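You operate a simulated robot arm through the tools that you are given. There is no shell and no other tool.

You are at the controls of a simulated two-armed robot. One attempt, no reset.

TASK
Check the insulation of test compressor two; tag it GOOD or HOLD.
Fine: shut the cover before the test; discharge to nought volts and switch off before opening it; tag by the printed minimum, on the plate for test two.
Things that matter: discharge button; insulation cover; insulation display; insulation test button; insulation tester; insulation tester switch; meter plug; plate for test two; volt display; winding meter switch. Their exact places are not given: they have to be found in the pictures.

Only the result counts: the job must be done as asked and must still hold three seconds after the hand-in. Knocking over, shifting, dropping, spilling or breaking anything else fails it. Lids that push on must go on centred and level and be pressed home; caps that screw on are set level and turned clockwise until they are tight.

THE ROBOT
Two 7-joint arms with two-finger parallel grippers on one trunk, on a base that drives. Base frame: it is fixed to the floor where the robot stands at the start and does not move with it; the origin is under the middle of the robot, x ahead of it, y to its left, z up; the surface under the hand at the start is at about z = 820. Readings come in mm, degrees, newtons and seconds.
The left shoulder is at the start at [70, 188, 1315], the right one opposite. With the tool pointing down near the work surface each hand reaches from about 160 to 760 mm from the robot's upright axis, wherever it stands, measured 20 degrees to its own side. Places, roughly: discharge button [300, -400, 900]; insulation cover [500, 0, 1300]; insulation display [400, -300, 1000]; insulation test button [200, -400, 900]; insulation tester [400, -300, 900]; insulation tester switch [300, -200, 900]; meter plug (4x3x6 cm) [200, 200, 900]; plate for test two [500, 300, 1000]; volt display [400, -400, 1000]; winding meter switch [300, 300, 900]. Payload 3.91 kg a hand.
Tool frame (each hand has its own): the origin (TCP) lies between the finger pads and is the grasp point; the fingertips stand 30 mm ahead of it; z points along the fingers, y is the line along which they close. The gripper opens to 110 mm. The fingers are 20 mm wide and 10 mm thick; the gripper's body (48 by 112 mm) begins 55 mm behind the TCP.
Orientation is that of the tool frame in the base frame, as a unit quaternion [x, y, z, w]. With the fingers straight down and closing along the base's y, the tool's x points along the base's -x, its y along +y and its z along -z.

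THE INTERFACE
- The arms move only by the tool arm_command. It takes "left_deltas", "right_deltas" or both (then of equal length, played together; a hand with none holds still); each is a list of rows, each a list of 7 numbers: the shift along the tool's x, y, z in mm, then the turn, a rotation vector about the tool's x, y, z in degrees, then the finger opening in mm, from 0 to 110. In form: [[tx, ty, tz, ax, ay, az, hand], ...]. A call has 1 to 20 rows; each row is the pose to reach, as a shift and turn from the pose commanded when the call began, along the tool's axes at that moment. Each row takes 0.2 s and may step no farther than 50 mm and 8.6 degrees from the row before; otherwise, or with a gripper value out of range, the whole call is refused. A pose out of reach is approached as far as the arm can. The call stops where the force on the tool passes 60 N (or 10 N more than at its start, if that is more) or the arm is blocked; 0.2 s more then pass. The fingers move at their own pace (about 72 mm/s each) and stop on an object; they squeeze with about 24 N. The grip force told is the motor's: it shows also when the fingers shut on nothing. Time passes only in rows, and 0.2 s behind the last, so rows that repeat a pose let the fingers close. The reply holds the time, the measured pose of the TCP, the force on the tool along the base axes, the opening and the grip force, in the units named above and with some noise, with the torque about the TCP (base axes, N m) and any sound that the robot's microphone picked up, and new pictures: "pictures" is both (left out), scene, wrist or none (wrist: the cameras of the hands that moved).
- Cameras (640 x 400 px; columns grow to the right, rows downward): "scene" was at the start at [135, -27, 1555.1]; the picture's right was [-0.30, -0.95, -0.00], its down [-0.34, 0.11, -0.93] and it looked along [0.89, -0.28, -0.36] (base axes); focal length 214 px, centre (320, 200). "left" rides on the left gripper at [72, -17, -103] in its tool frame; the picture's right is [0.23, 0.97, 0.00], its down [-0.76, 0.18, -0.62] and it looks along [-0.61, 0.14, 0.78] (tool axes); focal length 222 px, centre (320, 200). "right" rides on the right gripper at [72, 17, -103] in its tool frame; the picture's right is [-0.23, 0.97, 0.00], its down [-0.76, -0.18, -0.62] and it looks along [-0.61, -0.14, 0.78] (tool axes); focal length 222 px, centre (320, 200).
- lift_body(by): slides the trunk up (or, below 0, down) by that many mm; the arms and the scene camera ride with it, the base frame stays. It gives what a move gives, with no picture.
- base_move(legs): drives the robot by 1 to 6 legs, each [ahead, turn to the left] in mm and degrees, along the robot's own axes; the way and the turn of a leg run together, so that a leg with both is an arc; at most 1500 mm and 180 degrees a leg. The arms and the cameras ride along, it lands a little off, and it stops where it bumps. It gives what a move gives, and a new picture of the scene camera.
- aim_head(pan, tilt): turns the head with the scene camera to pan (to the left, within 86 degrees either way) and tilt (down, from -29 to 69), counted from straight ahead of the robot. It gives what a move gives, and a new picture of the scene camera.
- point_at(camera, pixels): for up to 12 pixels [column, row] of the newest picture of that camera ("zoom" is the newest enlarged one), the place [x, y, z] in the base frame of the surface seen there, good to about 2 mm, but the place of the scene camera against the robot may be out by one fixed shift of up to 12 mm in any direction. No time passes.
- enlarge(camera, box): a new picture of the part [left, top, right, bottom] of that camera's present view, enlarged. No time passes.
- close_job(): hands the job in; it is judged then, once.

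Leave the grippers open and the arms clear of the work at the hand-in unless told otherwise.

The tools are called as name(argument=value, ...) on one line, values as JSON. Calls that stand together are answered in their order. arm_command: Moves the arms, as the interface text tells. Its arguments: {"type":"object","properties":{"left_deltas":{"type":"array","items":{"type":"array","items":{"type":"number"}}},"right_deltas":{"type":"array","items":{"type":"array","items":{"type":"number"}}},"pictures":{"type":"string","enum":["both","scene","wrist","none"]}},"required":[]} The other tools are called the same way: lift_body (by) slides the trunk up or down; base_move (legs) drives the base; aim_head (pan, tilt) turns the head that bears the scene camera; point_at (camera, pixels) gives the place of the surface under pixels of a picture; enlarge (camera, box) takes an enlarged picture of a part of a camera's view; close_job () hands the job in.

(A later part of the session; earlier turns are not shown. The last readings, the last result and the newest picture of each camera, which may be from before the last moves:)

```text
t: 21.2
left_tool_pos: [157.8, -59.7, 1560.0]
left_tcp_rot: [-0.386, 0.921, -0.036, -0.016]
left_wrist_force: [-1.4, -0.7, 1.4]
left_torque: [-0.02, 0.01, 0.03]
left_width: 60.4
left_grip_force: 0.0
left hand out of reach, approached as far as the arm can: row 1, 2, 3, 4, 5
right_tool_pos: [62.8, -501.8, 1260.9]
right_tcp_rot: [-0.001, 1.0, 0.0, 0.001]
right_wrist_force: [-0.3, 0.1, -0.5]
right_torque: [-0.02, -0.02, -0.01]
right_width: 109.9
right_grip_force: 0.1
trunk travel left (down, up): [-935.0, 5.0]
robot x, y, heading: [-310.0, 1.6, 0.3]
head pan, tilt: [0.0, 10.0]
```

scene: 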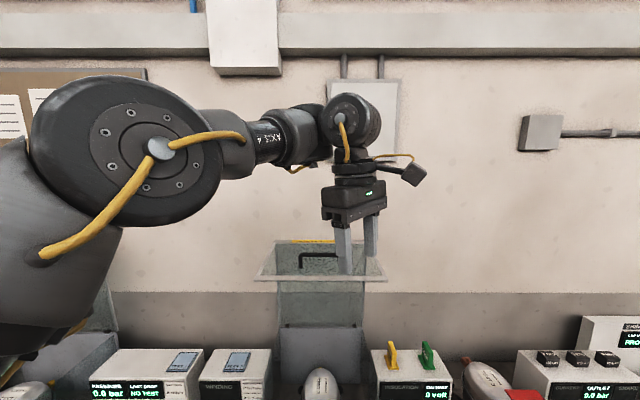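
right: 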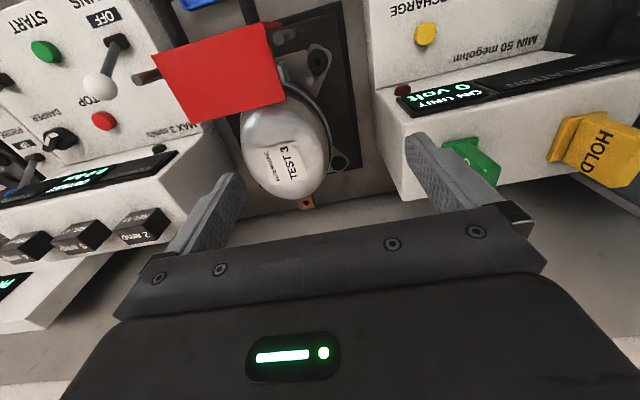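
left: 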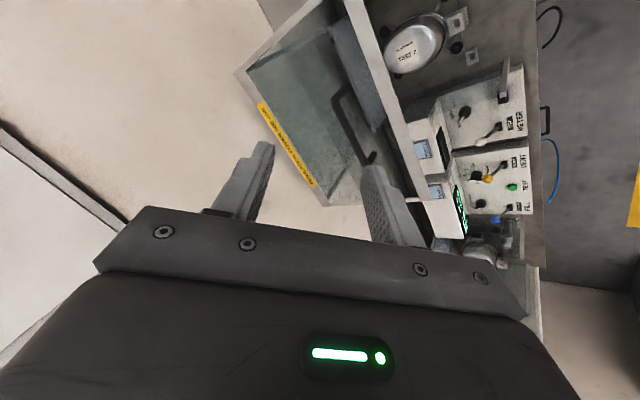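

The arm can't go straight down from this cross-body posture. I'll swing the hand out to the left, undoing the roll, and lower it there to get back to a normal elbow posture.

arm_command(left_deltas=[[-26, 33, 0, 0, 0, 7.5, 60], [-52, 66, 0, 0, 0, 15, 60], [-78, 99, 0, 0, 0, 22.5, 60], [-104, 131, 0, 0, 0, 30, 60], [-130, 164, 0, 0, 0, 37.5, 60], [-156, 196, 0, 0, 0, 45, 60], [-156, 196, 0, 0, 0, 45, 60]], pictures="scene")

arm_command(left_deltas=[[0, 0, 40, 0, 0, 0, 60], [0, 0, 80, 0, 0, 0, 60], [0, 0, 120, 0, 0, 0, 60], [0, 0, 160, 0, 0, 0, 60], [0, 0, 200, 0, 0, 0, 60], [0, 0, 200, 0, 0, 0, 60]], pictures="scene")

```text
t: 22.8
left_tool_pos: [165.6, 185.7, 1622.1]
left_tcp_rot: [-0.003, 0.999, -0.039, -0.003]
left_wrist_force: [-0.2, 0.2, 0.0]
left_torque: [0.0, 0.0, -0.01]
left_width: 60.0
left_grip_force: 0.1
left hand out of reach, approached as far as the arm can: row 1, 2, 3, 4, 5, 6, 7
right_tool_pos: [64.5, -502.9, 1260.1]
right_tcp_rot: [-0.001, 1.0, 0.0, -0.001]
right_wrist_force: [0.5, -0.1, -0.3]
right_torque: [0.02, 0.0, 0.03]
right_width: 110.0
right_grip_force: 0.1
trunk travel left (down, up): [-935.0, 5.0]
robot x, y, heading: [-310.7, -5.4, 0.1]
head pan, tilt: [0.0, 10.0]
```

scene: 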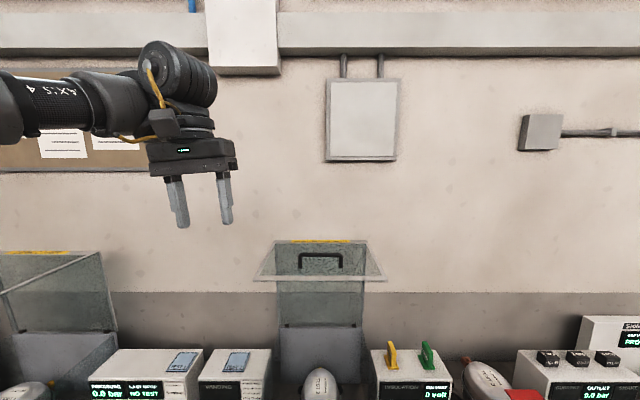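

```text
t: 24.2
left_tool_pos: [272.7, 158.9, 1542.1]
left_tcp_rot: [-0.005, 0.999, -0.039, -0.001]
left_wrist_force: [0.3, -0.4, 0.2]
left_torque: [0.01, 0.0, -0.02]
left_width: 60.1
left_grip_force: 0.2
left hand out of reach, approached as far as the arm can: row 1, 2, 3, 4, 5, 6
right_tool_pos: [64.4, -503.0, 1258.2]
right_tcp_rot: [0.0, 1.0, 0.0, 0.0]
right_wrist_force: [0.3, 0.0, 1.0]
right_torque: [0.01, 0.04, 0.05]
right_width: 109.9
right_grip_force: 0.0
trunk travel left (down, up): [-935.0, 5.0]
robot x, y, heading: [-309.3, -2.6, 0.4]
head pan, tilt: [0.0, 10.0]
```

scene: 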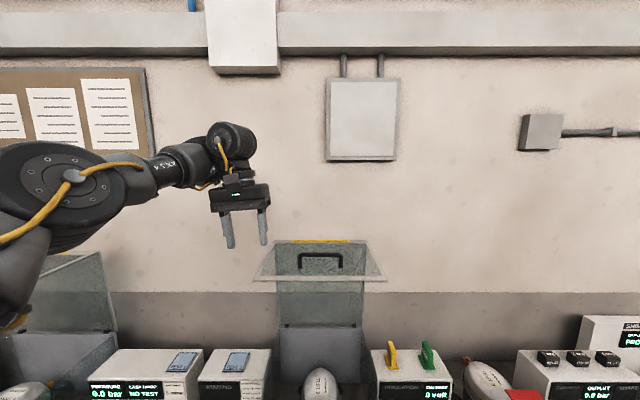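

Perhaps the wrist bend is what binds. I'll pitch the tool forward in place to free it, then test a downward move.

arm_command(left_deltas=[[0, 0, 0, 0, -8, 0, 60], [0, 0, 0, 0, -16, 0, 60], [0, 0, 0, 0, -24, 0, 60], [0, 0, 0, 0, -32, 0, 60], [0, 0, 0, 0, -40, 0, 60], [0, 0, 0, 0, -40, 0, 60]], pictures="none")

arm_command(left_deltas=[[-26, 0, 31, 0, 0, 0, 60], [-51, 0, 61, 0, 0, 0, 60], [-77, 0, 92, 0, 0, 0, 60], [-77, 0, 92, 0, 0, 0, 60]], pictures="scene")

```text
t: 25.6
left_tool_pos: [339.0, 104.0, 1620.5]
left_tcp_rot: [-0.006, 0.969, -0.07, 0.237]
left_wrist_force: [0.0, -0.4, 0.6]
left_torque: [-0.02, 0.0, 0.01]
left_width: 59.8
left_grip_force: 0.1
left hand out of reach, approached as far as the arm can: row 1, 2, 3, 4, 5, 6
right_tool_pos: [62.9, -502.0, 1259.4]
right_tcp_rot: [-0.001, 1.0, 0.001, 0.0]
right_wrist_force: [0.3, -0.1, 0.1]
right_torque: [0.03, 0.0, 0.0]
right_width: 110.2
right_grip_force: 0.0
trunk travel left (down, up): [-935.0, 5.0]
robot x, y, heading: [-309.5, 3.0, -0.1]
head pan, tilt: [0.0, 10.0]
```

```text
t: 26.6
left_tool_pos: [338.5, 101.8, 1620.7]
left_tcp_rot: [-0.005, 0.969, -0.07, 0.235]
left_wrist_force: [-0.6, -0.6, 0.4]
left_torque: [-0.01, 0.03, -0.03]
left_width: 60.2
left_grip_force: 0.1
left hand out of reach, approached as far as the arm can: row 1, 2, 3, 4
right_tool_pos: [64.6, -503.4, 1259.5]
right_tcp_rot: [-0.002, 1.0, 0.0, 0.0]
right_wrist_force: [0.4, 0.5, -1.3]
right_torque: [0.01, 0.02, 0.0]
right_width: 110.2
right_grip_force: 0.1
trunk travel left (down, up): [-935.0, 5.0]
robot x, y, heading: [-309.6, 1.6, -0.1]
head pan, tilt: [0.0, 10.0]
```

scene: 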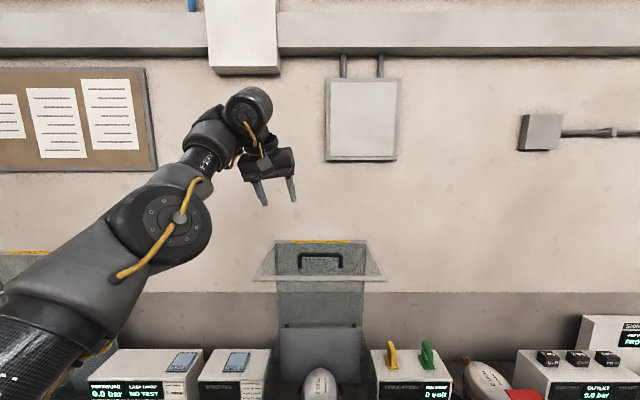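

The sliding motion suggests the arm is stretched nearly straight, so inward moves get lost. I'll command a pull straight back toward the left shoulder to bend the elbow.

arm_command(left_deltas=[[38, 6, 9, 0, 0, 0, 60], [77, 13, 19, 0, 0, 0, 60], [115, 19, 28, 0, 0, 0, 60], [154, 25, 37, 0, 0, 0, 60], [192, 32, 46, 0, 0, 0, 60], [192, 32, 46, 0, 0, 0, 60], [192, 32, 46, 0, 0, 0, 60]], pictures="scene")

```text
t: 28.2
left_tool_pos: [338.3, 102.3, 1619.7]
left_tcp_rot: [-0.005, 0.969, -0.07, 0.236]
left_wrist_force: [-0.2, -0.1, 0.8]
left_torque: [-0.02, -0.01, 0.0]
left_width: 60.1
left_grip_force: 0.1
left hand out of reach, approached as far as the arm can: row 1, 2, 3, 4, 5, 6, 7
right_tool_pos: [63.2, -502.9, 1259.9]
right_tcp_rot: [-0.002, 1.0, 0.0, 0.0]
right_wrist_force: [0.3, -0.5, -0.2]
right_torque: [0.01, -0.01, 0.01]
right_width: 110.2
right_grip_force: 0.0
trunk travel left (down, up): [-935.0, 5.0]
robot x, y, heading: [-310.7, 1.1, 0.1]
head pan, tilt: [0.0, 10.0]
```

scene: 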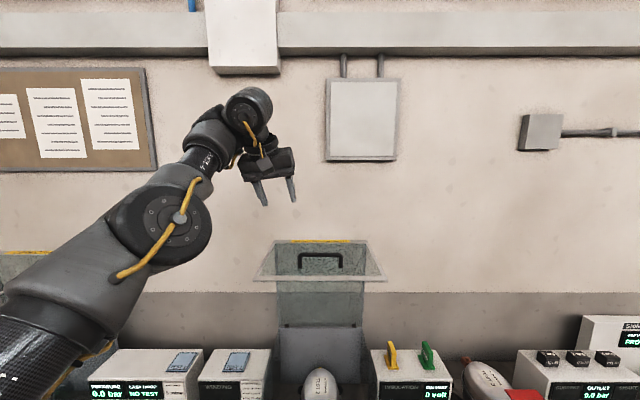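

It didn't move, so several joints seem jammed at their limits. I'll retrace toward the arm's original relative pose to free it.

arm_command(left_deltas=[[30, -14, -21, -0.3, 7, -0.9, 60], [60, -29, -43, -0.6, 14, -1.8, 60], [90, -43, -64, -0.9, 21, -2.8, 60], [120, -58, -86, -1.2, 27.7, -3.7, 60], [150, -72, -107, -1.2, 27.7, -3.7, 60], [180, -86, -129, -1.2, 27.7, -3.7, 60], [210, -101, -150, -1.2, 27.7, -3.7, 60], [240, -115, -172, -1.2, 27.7, -3.7, 60], [269, -129, -193, -1.2, 27.7, -3.7, 60], [269, -129, -193, -1.2, 27.7, -3.7, 60]], pictures="scene")

aim_head(pan=50, tilt=10)

```text
t: 30.4
left_tool_pos: [-2.5, -17.7, 1680.3]
left_tcp_rot: [-0.023, 0.998, -0.067, -0.005]
left_wrist_force: [0.7, 0.1, 0.2]
left_torque: [0.0, 0.04, 0.02]
left_width: 60.1
left_grip_force: 0.0
left hand out of reach, approached as far as the arm can: row 1
right_tool_pos: [64.1, -503.5, 1259.0]
right_tcp_rot: [-0.001, 1.0, 0.001, 0.0]
right_wrist_force: [0.2, -0.1, 0.1]
right_torque: [0.01, 0.02, 0.03]
right_width: 110.0
right_grip_force: 0.1
trunk travel left (down, up): [-935.0, 5.0]
robot x, y, heading: [-308.1, -0.9, -0.0]
head pan, tilt: [0.0, 10.0]
```

scene: 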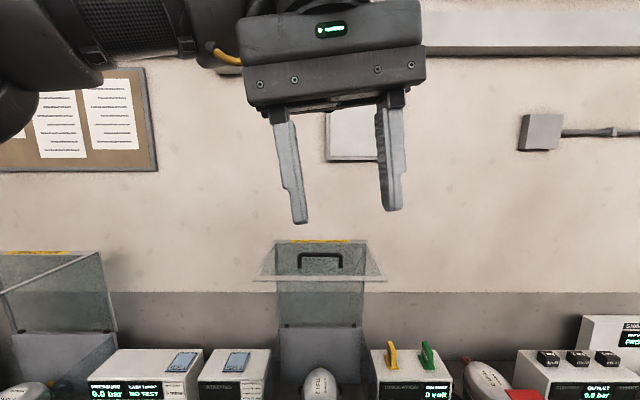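

```text
t: 31.6
left_tool_pos: [-3.9, -17.0, 1680.6]
left_tcp_rot: [-0.021, 0.998, -0.067, -0.005]
left_wrist_force: [0.0, -0.2, 0.0]
left_torque: [0.04, -0.02, 0.06]
left_width: 60.2
left_grip_force: 0.1
right_tool_pos: [63.2, -502.0, 1260.2]
right_tcp_rot: [-0.001, 1.0, 0.0, -0.001]
right_wrist_force: [-0.3, -0.2, 0.4]
right_torque: [0.0, -0.02, 0.0]
right_width: 110.2
right_grip_force: 0.1
trunk travel left (down, up): [-935.0, 5.0]
robot x, y, heading: [-308.6, -0.8, 0.1]
head pan, tilt: [50.0, 10.0]
```

scene: 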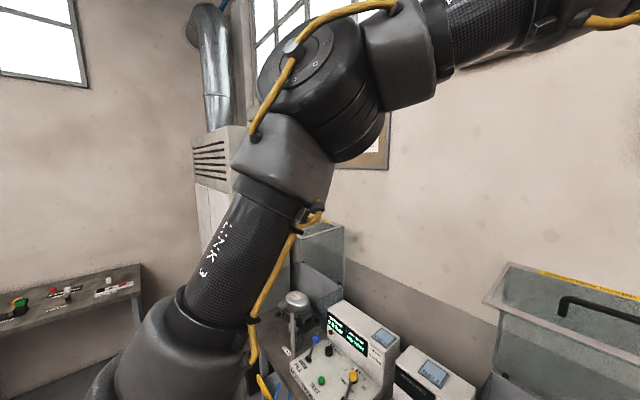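

That freed it. Now I'll lower straight down here, close to the body and in front of the lid, and straighten the small lean.

arm_command(left_deltas=[[0, 0, 40, -4, 0, 0, 60], [0, 0, 80, -7.7, 0, 0, 60], [0, 0, 120, -7.7, 0, 0, 60], [0, 0, 160, -7.7, 0, 0, 60], [0, 0, 200, -7.7, 0, 0, 60], [0, 0, 240, -7.7, 0, 0, 60], [0, 0, 280, -7.7, 0, 0, 60], [0, 0, 280, -7.7, 0, 0, 60]], pictures="scene")

```text
t: 33.4
left_tool_pos: [-12.5, -112.9, 1583.8]
left_tcp_rot: [-0.025, 0.999, -0.019, -0.006]
left_wrist_force: [-0.1, -0.3, 0.4]
left_torque: [0.02, 0.01, 0.01]
left_width: 59.9
left_grip_force: 0.0
left hand out of reach, approached as far as the arm can: row 1, 2, 3, 4, 5, 6, 7, 8
right_tool_pos: [61.5, -505.7, 1257.8]
right_tcp_rot: [-0.001, 1.0, 0.001, 0.001]
right_wrist_force: [-0.6, -0.8, 0.1]
right_torque: [0.01, 0.01, 0.0]
right_width: 109.8
right_grip_force: 0.2
trunk travel left (down, up): [-935.0, 5.0]
robot x, y, heading: [-308.2, -1.0, -0.1]
head pan, tilt: [50.0, 10.0]
```

scene: 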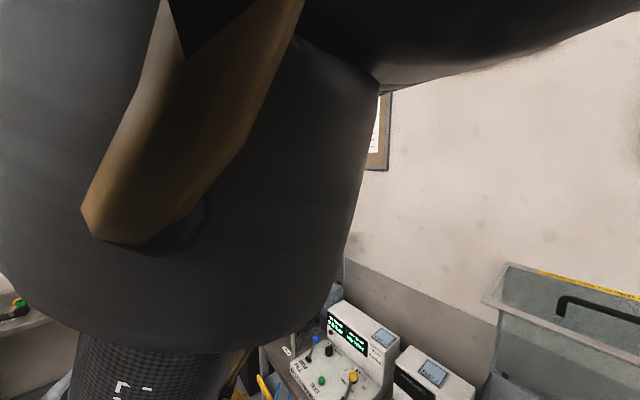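

The left elbow is awkward above the head. The right arm has a natural low-elbow posture, so I'll use that for the cover. First I move the left arm back and far out to the left.

arm_command(left_deltas=[[-4, 32, -32, 0, 0, 0, 60], [-8, 64, -64, 0, 0, 0, 60], [-12, 96, -96, 0, 0, 0, 60], [-28, 140, -90, 0, 0, 0, 60], [-44, 184, -84, 0, 0, 0, 60], [-60, 228, -78, 0, 0, 0, 60], [-76, 272, -72, 0, 0, 0, 60], [-92, 316, -66, 0, 0, 0, 60], [-108, 360, -60, 0, 0, 0, 60], [-124, 404, -54, 0, 0, 0, 60], [-140, 448, -48, 0, 0, 0, 60], [-156, 492, -42, 0, 0, 0, 60], [-156, 492, -42, 0, 0, 0, 60]], pictures="scene")

```text
t: 36.2
left_tool_pos: [71.9, 210.4, 1641.7]
left_tcp_rot: [-0.022, 1.0, 0.0, -0.008]
left_wrist_force: [-0.1, 0.1, 1.1]
left_torque: [0.0, 0.04, -0.02]
left_width: 60.0
left_grip_force: 0.0
left hand out of reach, approached as far as the arm can: row 8, 9, 10, 11, 12, 13
right_tool_pos: [64.0, -501.6, 1259.7]
right_tcp_rot: [-0.001, 1.0, 0.001, 0.0]
right_wrist_force: [0.5, 0.3, 0.9]
right_torque: [-0.01, -0.01, 0.05]
right_width: 110.2
right_grip_force: 0.1
trunk travel left (down, up): [-935.0, 5.0]
robot x, y, heading: [-309.4, -0.3, 0.1]
head pan, tilt: [50.0, 10.0]
```

scene: 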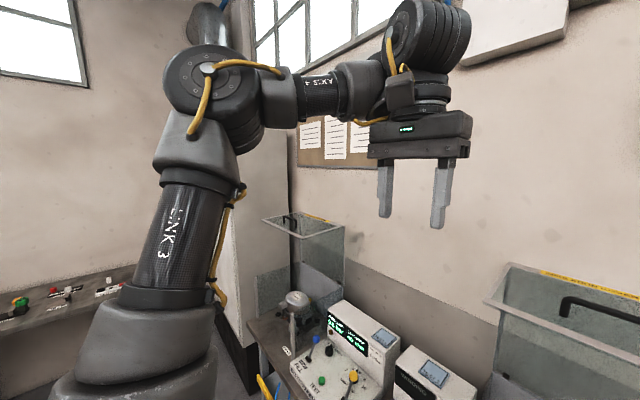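

The left arm is now off to the left. Next I raise the right hand to about [150, -150, 1540] while rolling +90°, so its camera turns away from its forearm. This stays above and in front of the lid.

arm_command(right_deltas=[[-4, 20, -40, 0, 0, 8.2, 110], [-8, 45, -75, 0, 0, 16.4, 110], [-12, 75, -110, 0, 0, 24.6, 110], [-18, 107, -140, 0, 0, 32.8, 110], [-26, 140, -170, 0, 0, 41, 110], [-34, 175, -195, 0, 0, 49.2, 90], [-43, 210, -215, 0, 0, 57.4, 70], [-52, 245, -235, 0, 0, 65.6, 60], [-62, 280, -250, 0, 0, 73.8, 60], [-74, 316, -265, 0, 0, 82, 60], [-86, 352, -280, 0, 0, 90, 60], [-86, 352, -280, 0, 0, 90, 60]])

aim_head(pan=0, tilt=15)

```text
t: 38.8
left_tool_pos: [70.9, 203.6, 1643.1]
left_tcp_rot: [-0.021, 1.0, 0.001, -0.008]
left_wrist_force: [-0.3, -0.3, 0.5]
left_torque: [0.05, 0.0, 0.01]
left_width: 60.2
left_grip_force: 0.0
right_tool_pos: [152.5, -592.3, 1478.9]
right_tcp_rot: [0.692, 0.722, 0.013, -0.002]
right_wrist_force: [-0.3, 0.3, 0.2]
right_torque: [0.04, 0.04, 0.0]
right_width: 59.7
right_grip_force: 0.3
right hand out of reach, approached as far as the arm can: row 4, 5, 6, 7, 8, 9, 10, 11, 12
trunk travel left (down, up): [-935.0, 5.0]
robot x, y, heading: [-307.4, 3.6, 0.1]
head pan, tilt: [50.0, 10.0]
```

scene: 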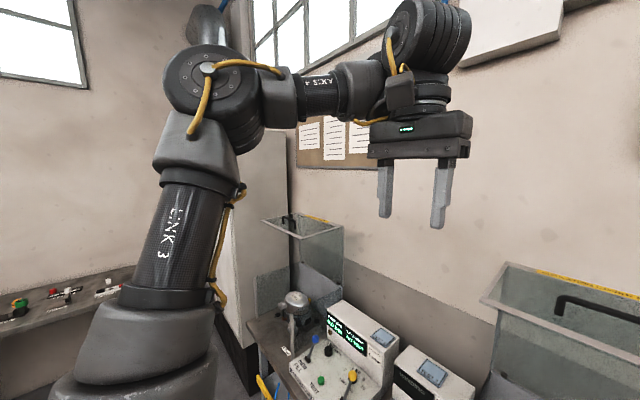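
right: 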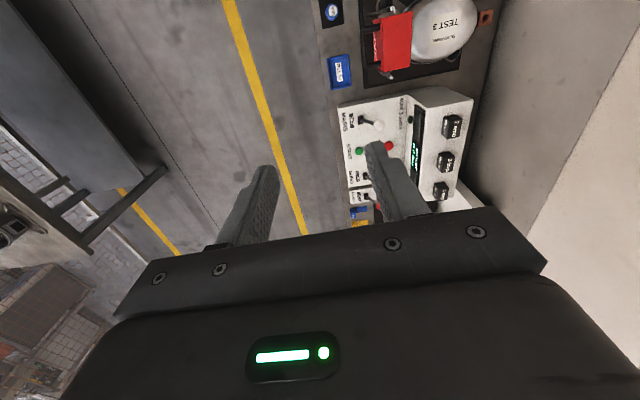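

```text
t: 40.0
left_tool_pos: [72.1, 209.5, 1643.1]
left_tcp_rot: [-0.022, 1.0, -0.001, -0.007]
left_wrist_force: [0.2, 0.7, 0.3]
left_torque: [0.01, 0.02, 0.02]
left_width: 59.9
left_grip_force: 0.2
right_tool_pos: [152.6, -586.8, 1481.4]
right_tcp_rot: [0.692, 0.722, 0.012, 0.0]
right_wrist_force: [-0.5, -0.3, -0.7]
right_torque: [0.02, -0.02, 0.01]
right_width: 60.2
right_grip_force: 0.1
trunk travel left (down, up): [-935.0, 5.0]
robot x, y, heading: [-310.6, -0.7, 0.1]
head pan, tilt: [0.0, 15.0]
```

scene: 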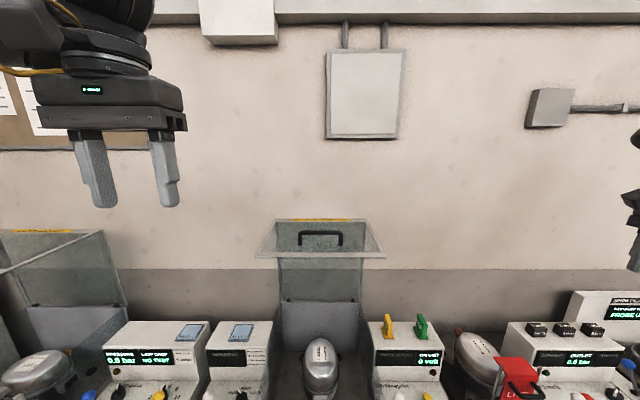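

The right arm has the same problem. A downward-pointing tool at this height runs the wrist into its bend limit. The tool should point forward up there instead. I'll bring the right hand back down low first, then pitch it forward.

arm_command(right_deltas=[[20, -12, 31, 0, 0, 0, 60], [40, -24, 63, 0, 0, 0, 60], [60, -36, 94, 0, 0, 0, 60], [80, -47, 126, 0, 0, 0, 60], [100, -59, 157, 0, 0, 0, 60], [120, -71, 189, 0, 0, 0, 60], [140, -83, 220, 0, 0, 0, 60], [140, -83, 220, 0, 0, 0, 60]], pictures="none")

arm_command(right_deltas=[[0, 0, 0, -8, 0, 0, 60], [0, 0, 0, -16, 0, 0, 60], [0, 0, 0, -24, 0, 0, 60], [0, 0, 0, -32, 0, 0, 60], [0, 0, 0, -40, 0, 0, 60], [0, 0, 0, -48, 0, 0, 60], [0, 0, 0, -56, 0, 0, 60], [0, 0, 0, -64, 0, 0, 60], [0, 0, 0, -70, 0, 0, 60], [0, 0, 0, -70, 0, 0, 60]], pictures="wrist")

```text
t: 41.8
left_tool_pos: [71.6, 208.8, 1641.6]
left_tcp_rot: [-0.021, 1.0, -0.001, -0.008]
left_wrist_force: [-0.3, 0.4, 0.2]
left_torque: [-0.01, -0.01, 0.0]
left_width: 60.1
left_grip_force: 0.1
right_tool_pos: [159.3, -599.7, 1470.4]
right_tcp_rot: [0.705, 0.709, 0.0, -0.001]
right_wrist_force: [-1.0, 0.0, -0.1]
right_torque: [0.01, -0.02, 0.01]
right_width: 60.0
right_grip_force: 0.1
right hand out of reach, approached as far as the arm can: row 1, 2, 3, 4, 5, 6, 7, 8
trunk travel left (down, up): [-935.0, 5.0]
robot x, y, heading: [-311.6, -0.9, 0.2]
head pan, tilt: [0.0, 15.0]
```

```text
t: 44.0
left_tool_pos: [70.6, 207.3, 1643.6]
left_tcp_rot: [-0.022, 1.0, 0.0, -0.008]
left_wrist_force: [0.7, -0.8, -0.3]
left_torque: [0.01, 0.0, -0.01]
left_width: 60.0
left_grip_force: 0.1
right_tool_pos: [177.2, -710.6, 1504.3]
right_tcp_rot: [0.579, 0.58, 0.406, 0.405]
right_wrist_force: [0.5, -0.3, -0.5]
right_torque: [-0.03, 0.02, 0.0]
right_width: 59.9
right_grip_force: 0.1
right hand out of reach, approached as far as the arm can: row 1, 2, 3, 4, 5, 6, 7, 8, 9, 10
trunk travel left (down, up): [-935.0, 5.0]
robot x, y, heading: [-309.6, 0.6, 0.4]
head pan, tilt: [0.0, 15.0]
```

right: 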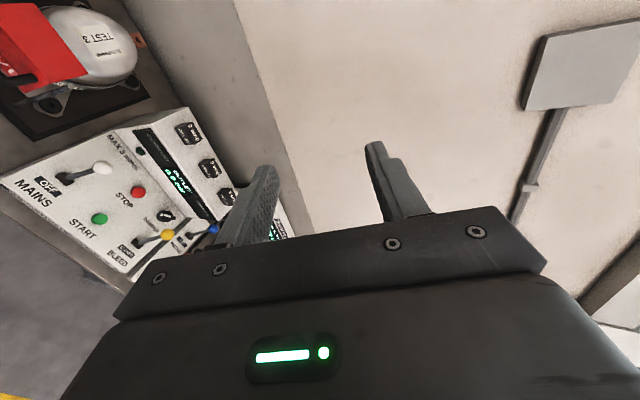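

I'll look at the right arm's shape with the head.

aim_head(pan=-70, tilt=15)

```text
t: 45.4
left_tool_pos: [70.2, 209.5, 1642.9]
left_tcp_rot: [-0.023, 1.0, 0.0, -0.008]
left_wrist_force: [-1.0, -1.4, 0.7]
left_torque: [0.02, -0.01, 0.0]
left_width: 60.1
left_grip_force: 0.1
right_tool_pos: [178.2, -709.5, 1505.6]
right_tcp_rot: [0.578, 0.58, 0.406, 0.405]
right_wrist_force: [-1.1, -0.2, 0.7]
right_torque: [0.02, 0.02, -0.02]
right_width: 59.9
right_grip_force: 0.1
trunk travel left (down, up): [-935.0, 5.0]
robot x, y, heading: [-309.9, 1.3, 0.2]
head pan, tilt: [-70.0, 15.0]
```

scene: 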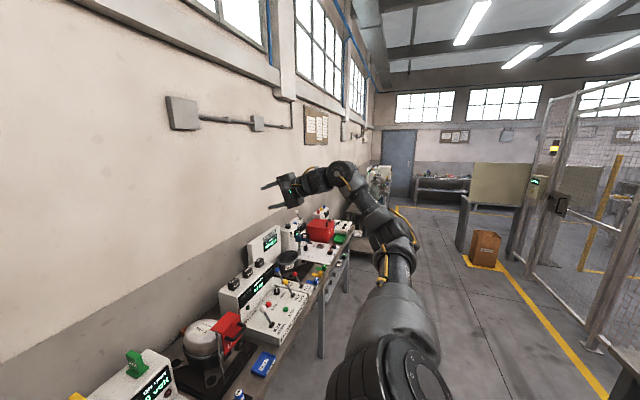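

The right arm is stretched out sideways, nearly straight. I'll command a sweeping move forward and inward to make the elbow flex.

arm_command(right_deltas=[[30, 0, 25, 0, 0, 0, 60], [60, -1, 50, 0, 0, 0, 60], [90, -2, 75, 0, 0, 0, 60], [120, -3, 100, 0, 0, 0, 60], [150, -4, 125, 0, 0, 0, 60], [180, -5, 150, 0, 0, 0, 60], [200, -5, 161, 0, 0, 0, 60], [200, -5, 161, 0, 0, 0, 60]], pictures="scene")

```text
t: 47.2
left_tool_pos: [68.4, 210.2, 1643.7]
left_tcp_rot: [-0.022, 1.0, -0.001, -0.007]
left_wrist_force: [0.1, 0.0, -0.5]
left_torque: [-0.01, -0.03, 0.02]
left_width: 60.1
left_grip_force: 0.1
right_tool_pos: [344.7, -515.9, 1437.1]
right_tcp_rot: [0.578, 0.58, 0.406, 0.406]
right_wrist_force: [-1.2, 0.6, 0.5]
right_torque: [0.03, -0.01, 0.02]
right_width: 60.1
right_grip_force: 0.0
right hand out of reach, approached as far as the arm can: row 1, 3, 4, 5, 6, 7, 8
trunk travel left (down, up): [-935.0, 5.0]
robot x, y, heading: [-310.7, -0.5, -0.1]
head pan, tilt: [-70.0, 15.0]
```

scene: 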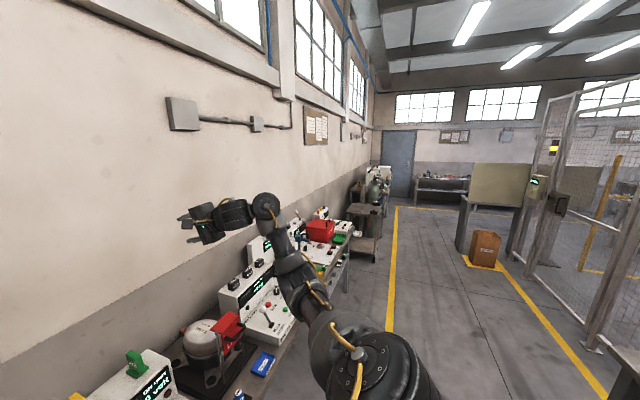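

That freed it. Now, with the tool pitched forward, I pull back slightly and sweep left to a point in front of the handle, keeping x below 230 so the fingers stay clear of the lid's edge.

arm_command(right_deltas=[[23, -4, -29, 0, 0, 0, 60], [46, -8, -58, 0, 0, 0, 60], [70, -13, -88, 0, 0, 0, 60], [93, -17, -117, 0, 0, 0, 60], [116, -21, -146, 0, 0, 0, 60], [156, -19, -147, 0, 0, 0, 60], [196, -17, -148, 0, 0, 0, 60], [236, -14, -149, 0, 0, 0, 60], [276, -12, -150, 0, 0, 0, 60], [316, -10, -150, 0, 0, 0, 60], [356, -8, -151, 0, 0, 0, 60], [396, -5, -152, 0, 0, 0, 60], [436, -3, -153, 0, 0, 0, 60], [476, -1, -154, 0, 0, 0, 60], [514, 1, -154, 0, 0, 0, 60], [514, 1, -154, 0, 0, 0, 60]])

aim_head(pan=0, tilt=20)

```text
t: 50.6
left_tool_pos: [68.7, 213.4, 1643.1]
left_tcp_rot: [-0.023, 1.0, -0.003, -0.007]
left_wrist_force: [0.0, 0.9, -0.1]
left_torque: [-0.03, -0.04, 0.0]
left_width: 59.9
left_grip_force: 0.1
right_tool_pos: [265.6, -46.4, 1449.6]
right_tcp_rot: [0.577, 0.581, 0.406, 0.406]
right_wrist_force: [-0.5, 0.3, 1.0]
right_torque: [0.02, 0.01, -0.02]
right_width: 60.1
right_grip_force: 0.0
right hand out of reach, approached as far as the arm can: row 1, 2, 3, 4, 5, 6, 7, 8, 9, 10, 11, 12, 13, 14, 15, 16
trunk travel left (down, up): [-935.0, 5.0]
robot x, y, heading: [-313.3, -1.1, 0.3]
head pan, tilt: [-70.0, 15.0]
```

scene: 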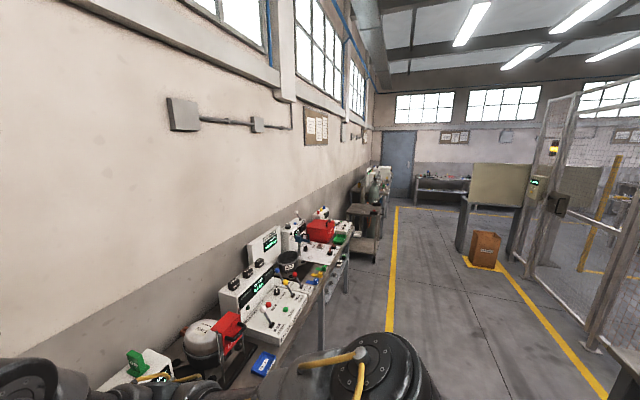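
right: 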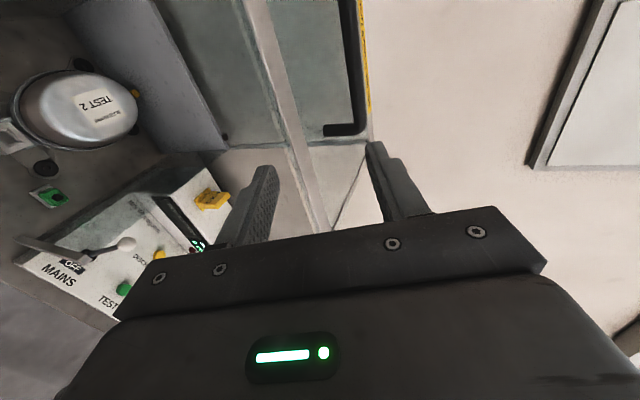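

```text
t: 52.0
left_tool_pos: [71.0, 209.4, 1643.4]
left_tcp_rot: [-0.022, 1.0, -0.001, -0.008]
left_wrist_force: [-0.2, 0.1, 0.3]
left_torque: [0.0, 0.0, 0.01]
left_width: 59.9
left_grip_force: 0.1
right_tool_pos: [267.2, -51.2, 1449.1]
right_tcp_rot: [0.578, 0.58, 0.406, 0.405]
right_wrist_force: [0.2, 0.3, 0.3]
right_torque: [0.04, 0.02, -0.03]
right_width: 60.0
right_grip_force: 0.1
trunk travel left (down, up): [-935.0, 5.0]
robot x, y, heading: [-311.6, -3.4, 0.2]
head pan, tilt: [0.0, 20.0]
```

scene: 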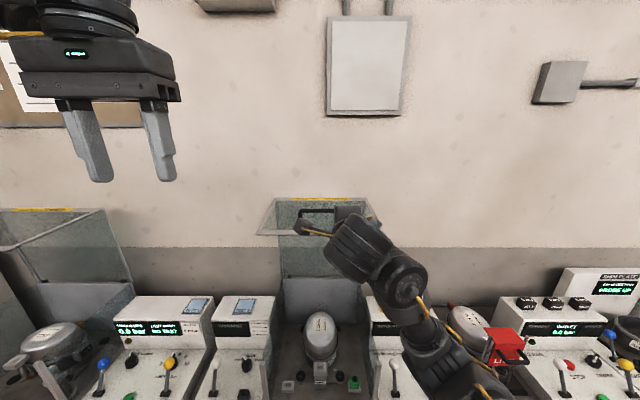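

The right hand is now in front of the handle, and its wrist picture shows the bar around (352,60). I'll measure the bar with the wrist camera, which has no fixed shift.

enlarge(camera="right", box=[280, 0, 400, 160])

point_at(camera="right", pixels=[[347, 20], [349, 40], [352, 60], [354, 80], [356, 100], [345, 129], [330, 130], [266, 40], [280, 90], [363, 60]])

```text
2.50 times, centred on (340, 80) of right
```

zoom: 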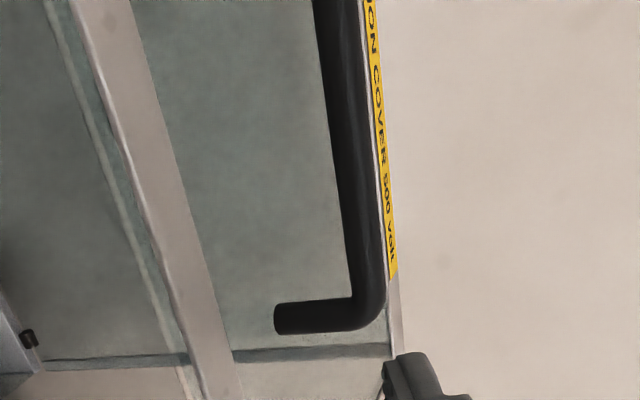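

```text
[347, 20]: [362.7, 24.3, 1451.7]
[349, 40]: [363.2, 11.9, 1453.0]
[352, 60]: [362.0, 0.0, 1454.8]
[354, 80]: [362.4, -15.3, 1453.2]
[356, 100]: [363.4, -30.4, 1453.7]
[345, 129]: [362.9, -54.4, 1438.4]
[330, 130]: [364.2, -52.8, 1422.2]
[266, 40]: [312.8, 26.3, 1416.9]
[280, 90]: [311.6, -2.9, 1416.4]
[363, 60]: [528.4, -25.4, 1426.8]
```

The wrist camera puts the bar centre near [369, 0, 1451], which agrees with my estimate. I back up another 90 mm to give the arm room for the closing arc.

base_move(legs=[[-90, 0]])

```text
t: 53.1
left_tool_pos: [-1.7, 209.0, 1638.4]
left_tcp_rot: [-0.021, 1.0, -0.002, -0.013]
left_wrist_force: [0.2, 0.6, -1.0]
left_torque: [-0.01, 0.11, 0.05]
left_width: 59.8
left_grip_force: 0.1
right_tool_pos: [190.8, -52.6, 1445.2]
right_tcp_rot: [0.581, 0.581, 0.403, 0.403]
right_wrist_force: [1.5, -0.6, 0.1]
right_torque: [0.0, 0.02, -0.02]
right_width: 60.0
right_grip_force: 0.0
trunk travel left (down, up): [-935.0, 5.0]
robot x, y, heading: [-398.0, 0.8, 0.1]
head pan, tilt: [0.0, 20.0]
```

scene: 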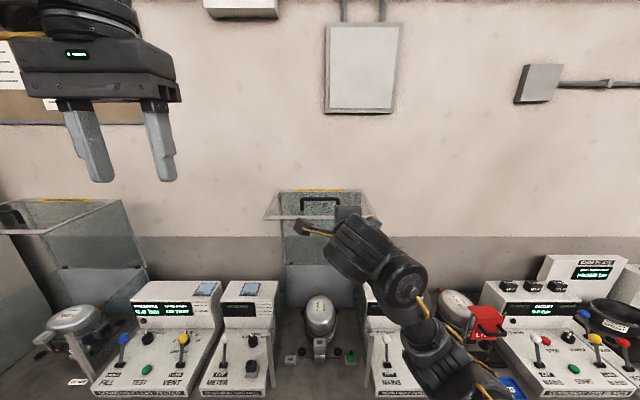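

I'll let it settle and re-read the pose.

arm_command(right_deltas=[[0, 0, 0, 0, 0, 0, 60], [0, 0, 0, 0, 0, 0, 60], [0, 0, 0, 0, 0, 0, 60]], pictures="wrist")

```text
t: 53.9
left_tool_pos: [-16.5, 208.4, 1643.0]
left_tcp_rot: [-0.021, 1.0, -0.001, -0.008]
left_wrist_force: [-0.1, -0.7, -0.1]
left_torque: [-0.02, -0.01, 0.0]
left_width: 60.1
left_grip_force: 0.0
right_tool_pos: [179.7, -53.7, 1450.0]
right_tcp_rot: [0.58, 0.579, 0.405, 0.406]
right_wrist_force: [0.0, -0.6, -0.4]
right_torque: [0.03, 0.02, 0.0]
right_width: 59.8
right_grip_force: 0.1
trunk travel left (down, up): [-935.0, 5.0]
robot x, y, heading: [-399.8, 1.1, 0.2]
head pan, tilt: [0.0, 20.0]
```

right: 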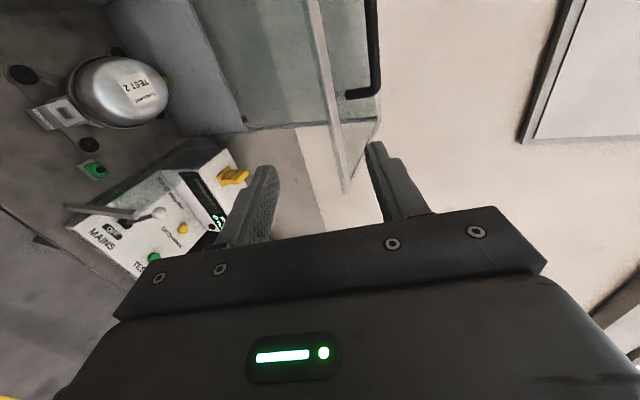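

Settled at [180, -54, 1450]. Now I move to the pre-grasp point at 55° tilt, about 90 mm back from the bar, with the fingers opened to 34 mm.

arm_command(right_deltas=[[15, 35, 10, 4, 0, 0, 50], [30, 65, 30, 8, 0, 0, 34], [45, 85, 55, 12, 0, 0, 34], [48, 92, 79, 15, 0, 0, 34], [48, 92, 79, 15, 0, 0, 34], [48, 92, 79, 15, 0, 0, 34]])

```text
t: 55.3
left_tool_pos: [-17.2, 209.1, 1642.8]
left_tcp_rot: [-0.02, 1.0, -0.001, -0.007]
left_wrist_force: [0.2, -0.2, 0.1]
left_torque: [-0.02, -0.01, 0.02]
left_width: 60.1
left_grip_force: 0.1
right_tool_pos: [285.1, -5.1, 1510.4]
right_tcp_rot: [0.629, 0.626, 0.326, 0.327]
right_wrist_force: [-0.3, -0.5, -0.2]
right_torque: [0.0, 0.0, -0.01]
right_width: 34.3
right_grip_force: 0.0
trunk travel left (down, up): [-935.0, 5.0]
robot x, y, heading: [-399.4, -1.5, 0.0]
head pan, tilt: [0.0, 20.0]
```

scene: 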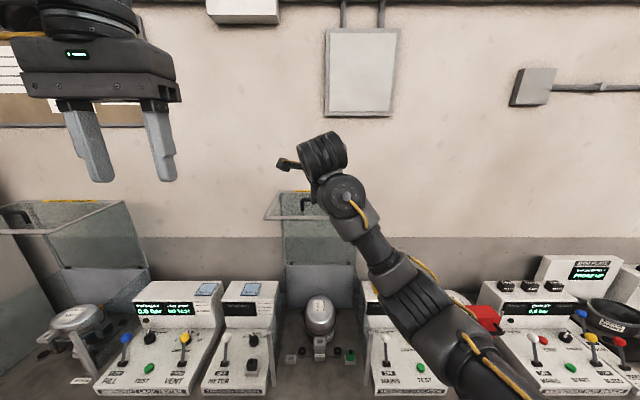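
right: 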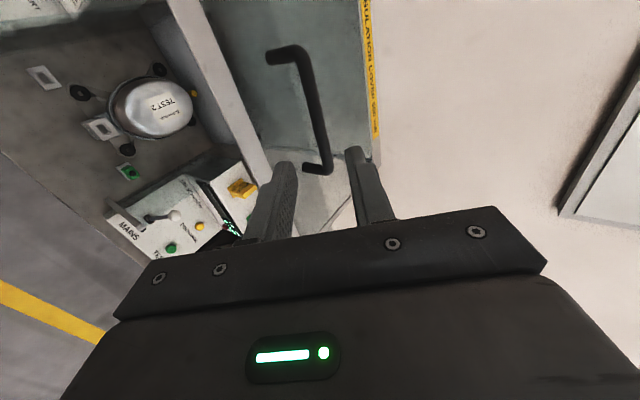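

I'm exactly at the pre-grasp point, and the bar runs between the two fingers in the wrist picture. I'll measure the bar once more.

point_at(camera="right", pixels=[[306, 70], [312, 95], [318, 120], [324, 145], [310, 70], [316, 95], [322, 120], [328, 145], [280, 54], [313, 170], [236, 120], [370, 80]])

```text
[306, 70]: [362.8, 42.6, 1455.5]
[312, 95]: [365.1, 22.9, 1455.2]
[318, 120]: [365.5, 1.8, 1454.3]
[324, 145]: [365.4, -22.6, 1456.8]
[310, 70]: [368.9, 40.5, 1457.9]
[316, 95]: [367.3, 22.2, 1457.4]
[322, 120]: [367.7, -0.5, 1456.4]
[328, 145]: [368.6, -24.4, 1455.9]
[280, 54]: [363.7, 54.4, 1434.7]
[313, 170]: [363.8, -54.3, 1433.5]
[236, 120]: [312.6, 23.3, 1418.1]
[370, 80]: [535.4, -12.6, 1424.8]
```

The bar centre is confirmed near [369, 0, 1451]. I advance 90 mm along the fingers and close on the bar.

arm_command(right_deltas=[[0, 0, 25, 0, 0, 0, 34], [0, 0, 50, 0, 0, 0, 34], [0, 0, 72, 0, 0, 0, 34], [0, 0, 90, 0, 0, 0, 34], [0, 0, 90, 0, 0, 0, 34], [0, 0, 90, 0, 0, 0, 0], [0, 0, 90, 0, 0, 0, 0], [0, 0, 90, 0, 0, 0, 0]])

```text
t: 57.1
left_tool_pos: [-16.4, 208.7, 1640.3]
left_tcp_rot: [-0.021, 1.0, -0.001, -0.009]
left_wrist_force: [-0.4, 0.0, 0.5]
left_torque: [-0.01, 0.03, 0.04]
left_width: 59.9
left_grip_force: 0.1
right_tool_pos: [358.2, -4.4, 1457.9]
right_tcp_rot: [0.628, 0.627, 0.326, 0.326]
right_wrist_force: [0.6, 0.2, -2.7]
right_torque: [0.15, 0.0, 0.22]
right_width: 11.8
right_grip_force: 45.4
trunk travel left (down, up): [-935.0, 5.0]
robot x, y, heading: [-393.8, -2.2, -0.2]
head pan, tilt: [0.0, 20.0]
```

scene: 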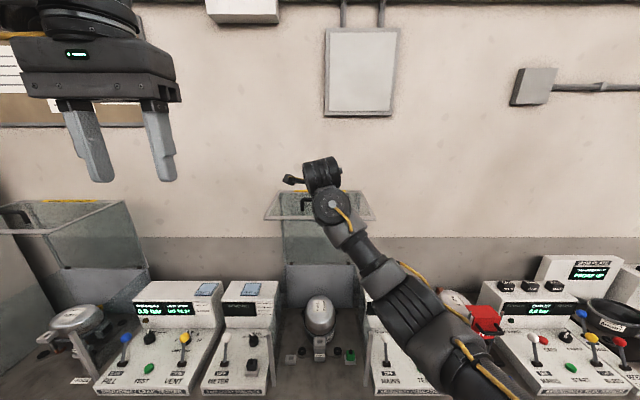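
right: 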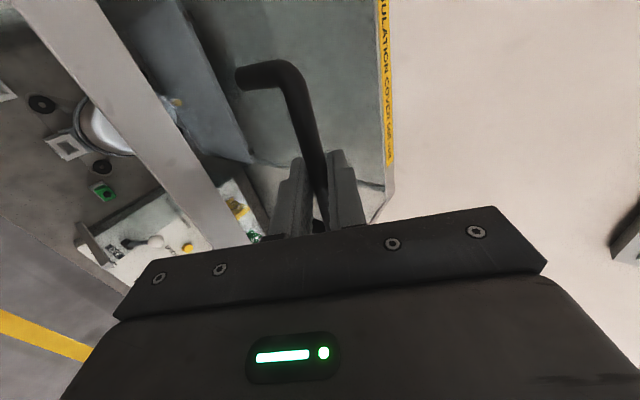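

I have the bar gripped (11.8 mm wide). I'll swing the lid the first 10° along its arc and watch the forces.

arm_command(right_deltas=[[0, -16.5, -9, -0.8, 0, 0, 0], [0, -33.6, -17.1, -1.7, 0, 0, 0], [0, -51, -24.5, -2.5, 0, 0, 0], [0, -68.5, -31.3, -3.3, 0, 0, 0], [0, -68.5, -31.3, -3.3, 0, 0, 0]])

```text
t: 58.3
left_tool_pos: [-14.9, 208.5, 1642.9]
left_tcp_rot: [-0.021, 1.0, -0.001, -0.009]
left_wrist_force: [-0.1, 0.1, 0.8]
left_torque: [0.0, -0.02, 0.01]
left_width: 59.9
left_grip_force: 0.0
right_tool_pos: [294.9, -3.0, 1418.6]
right_tcp_rot: [0.618, 0.618, 0.342, 0.345]
right_wrist_force: [3.9, 2.8, -5.3]
right_torque: [0.1, -0.01, 0.18]
right_width: 11.6
right_grip_force: 44.9
trunk travel left (down, up): [-935.0, 5.0]
robot x, y, heading: [-397.5, 0.0, -0.2]
head pan, tilt: [0.0, 20.0]
```

scene: 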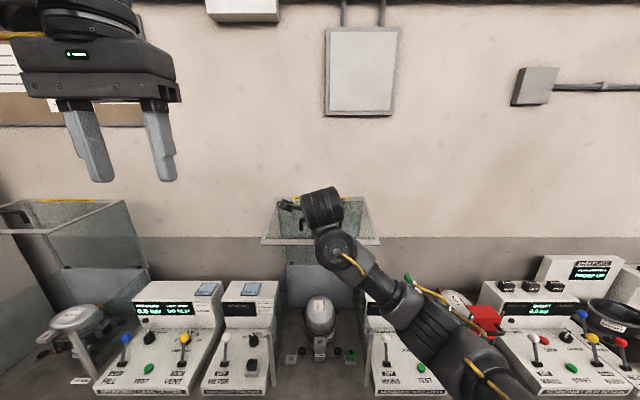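
right: 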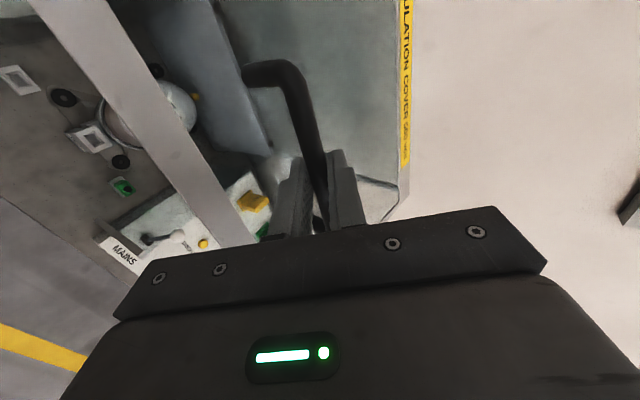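

The lid moves smoothly with little force. I continue the arc to about 40°.

arm_command(right_deltas=[[0, -17.6, -6.8, -0.8, 0, 0, 0], [0, -35.3, -13.2, -1.7, 0, 0, 0], [0, -53.5, -18.6, -2.5, 0, 0, 0], [0, -71.6, -23.4, -3.4, 0, 0, 0], [0, -90, -27.2, -4.2, 0, 0, 0], [0, -108.7, -30.2, -5, 0, 0, 0], [0, -127.5, -32.5, -5.8, 0, 0, 0], [0, -146.3, -34, -6.7, 0, 0, 0], [0, -165, -34.6, -7.5, 0, 0, 0], [0, -184, -34.3, -8.4, 0, 0, 0], [0, -203, -33.3, -9.2, 0, 0, 0], [0, -221.7, -31.5, -10, 0, 0, 0], [0, -221.7, -31.5, -10, 0, 0, 0]])

```text
t: 61.1
left_tool_pos: [-5.9, 209.0, 1639.4]
left_tcp_rot: [-0.022, 1.0, -0.001, -0.013]
left_wrist_force: [0.6, 0.4, 1.2]
left_torque: [0.0, 0.01, 0.01]
left_width: 60.0
left_grip_force: 0.0
right_tool_pos: [156.9, -3.3, 1244.3]
right_tcp_rot: [0.587, 0.586, 0.394, 0.396]
right_wrist_force: [30.2, 2.8, -12.8]
right_torque: [-0.01, -0.05, -0.09]
right_width: 11.7
right_grip_force: 44.7
trunk travel left (down, up): [-935.0, 5.0]
robot x, y, heading: [-397.5, 7.1, 0.1]
head pan, tilt: [0.0, 20.0]
```

scene: 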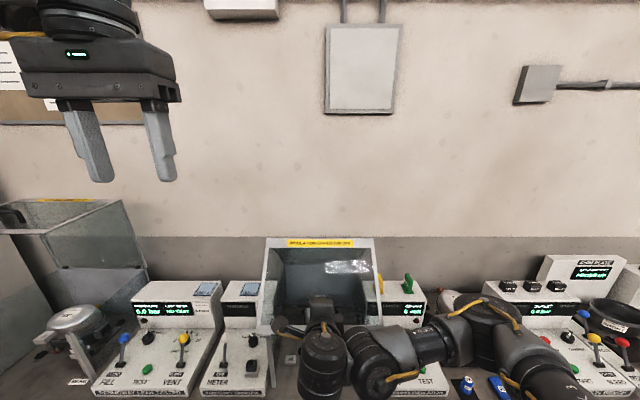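
right: 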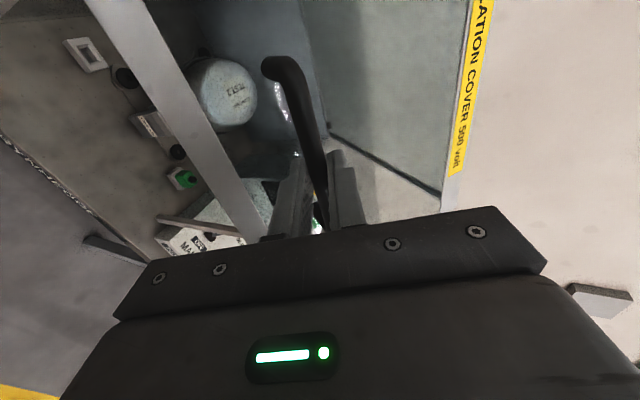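

The lid is at about 40°. A 30 N push along x shows the true hinge is slightly farther back, and fitting the points gives hinge ≈ [557, 1066]. I continue with the corrected arc to about 64°.

arm_command(right_deltas=[[0, -15, 5, -0.6, 0, 0, 0], [0, -31.2, 6, -1.3, 0, 0, 0], [0, -50, 7.2, -2.1, 0, 0, 0], [0, -68.7, 8.8, -2.9, 0, 0, 0], [0, -87, 11.5, -3.7, 0, 0, 0], [0, -105.9, 14.7, -4.5, 0, 0, 0], [0, -124, 19, -5.3, 0, 0, 0], [0, -142.4, 23.9, -6.1, 0, 0, 0], [0, -160, 29.8, -6.9, 0, 0, 0], [0, -177.9, 36.3, -7.7, 0, 0, 0], [0, -177.9, 36.3, -7.7, 0, 0, 0]])

```text
t: 62.8
left_tool_pos: [-23.6, 203.1, 1644.6]
left_tcp_rot: [-0.021, 1.0, -0.001, -0.006]
left_wrist_force: [0.6, 0.6, -1.1]
left_torque: [0.02, 0.03, 0.02]
left_width: 59.6
left_grip_force: 0.1
right_tool_pos: [142.8, 9.9, 1126.3]
right_tcp_rot: [0.57, 0.568, 0.418, 0.422]
right_wrist_force: [-27.9, -18.6, 1.5]
right_torque: [0.51, 0.39, 1.01]
right_width: 11.5
right_grip_force: 45.0
right hand out of reach, approached as far as the arm can: row 4, 5, 6, 7, 8
trunk travel left (down, up): [-935.0, 5.0]
robot x, y, heading: [-398.3, 1.4, -0.4]
head pan, tilt: [0.0, 20.0]
stopped in row 8 (right hand): the force on the tool passed its limit at 75 N (the readings are from after the stop); the commanded pose is now the measured one
```

scene: 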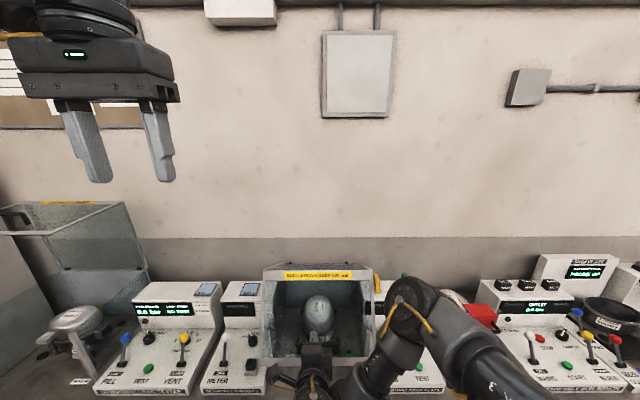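
right: 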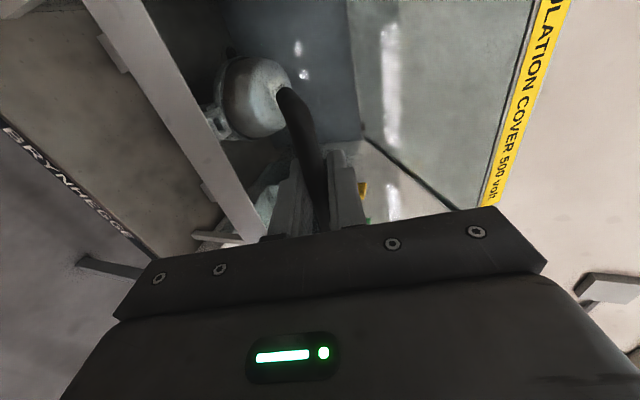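

The arm hit a joint limit and the bar slid toward the palm. From here I can use the trunk for lowering and the base for small x shifts. First I back up 15 mm to relieve the push.

base_move(legs=[[-15, 0]])

```text
t: 63.5
left_tool_pos: [-24.0, 204.9, 1641.1]
left_tcp_rot: [-0.021, 1.0, -0.001, -0.011]
left_wrist_force: [-0.3, 0.3, -0.4]
left_torque: [0.01, 0.03, 0.03]
left_width: 59.9
left_grip_force: 0.0
right_tool_pos: [143.0, 11.6, 1125.3]
right_tcp_rot: [0.571, 0.568, 0.416, 0.422]
right_wrist_force: [26.3, -14.2, -3.3]
right_torque: [-0.11, 0.01, -0.68]
right_width: 11.8
right_grip_force: 44.7
trunk travel left (down, up): [-935.0, 5.0]
robot x, y, heading: [-416.3, -2.5, -0.5]
head pan, tilt: [0.0, 20.0]
```

scene: 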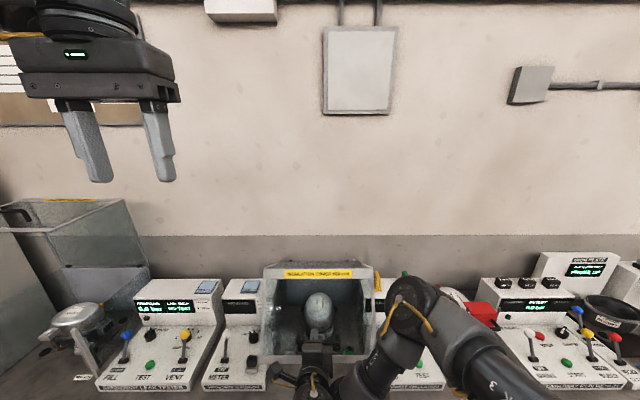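

The push reversed sign without the hand moving, so the hand is firmly on the bar. I'll check where the bar lies in the fingers with the wrist camera.

enlarge(camera="right", box=[220, 60, 420, 240])

point_at(camera="right", pixels=[[290, 105], [298, 130], [308, 160], [314, 180], [332, 155], [280, 95], [130, 60], [200, 180], [520, 120], [440, 120]])

```text
2.22 times, centred on (320, 150) of right
```

zoom: 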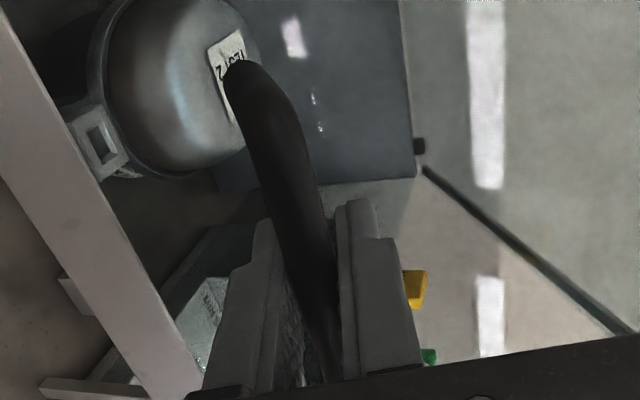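

```text
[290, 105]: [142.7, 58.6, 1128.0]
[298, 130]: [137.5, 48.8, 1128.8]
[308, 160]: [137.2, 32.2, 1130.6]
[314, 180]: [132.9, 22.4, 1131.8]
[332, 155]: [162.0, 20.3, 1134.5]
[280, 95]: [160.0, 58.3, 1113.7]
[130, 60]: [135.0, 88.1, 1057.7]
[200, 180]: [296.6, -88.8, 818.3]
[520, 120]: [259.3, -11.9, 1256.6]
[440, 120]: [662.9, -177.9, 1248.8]
```

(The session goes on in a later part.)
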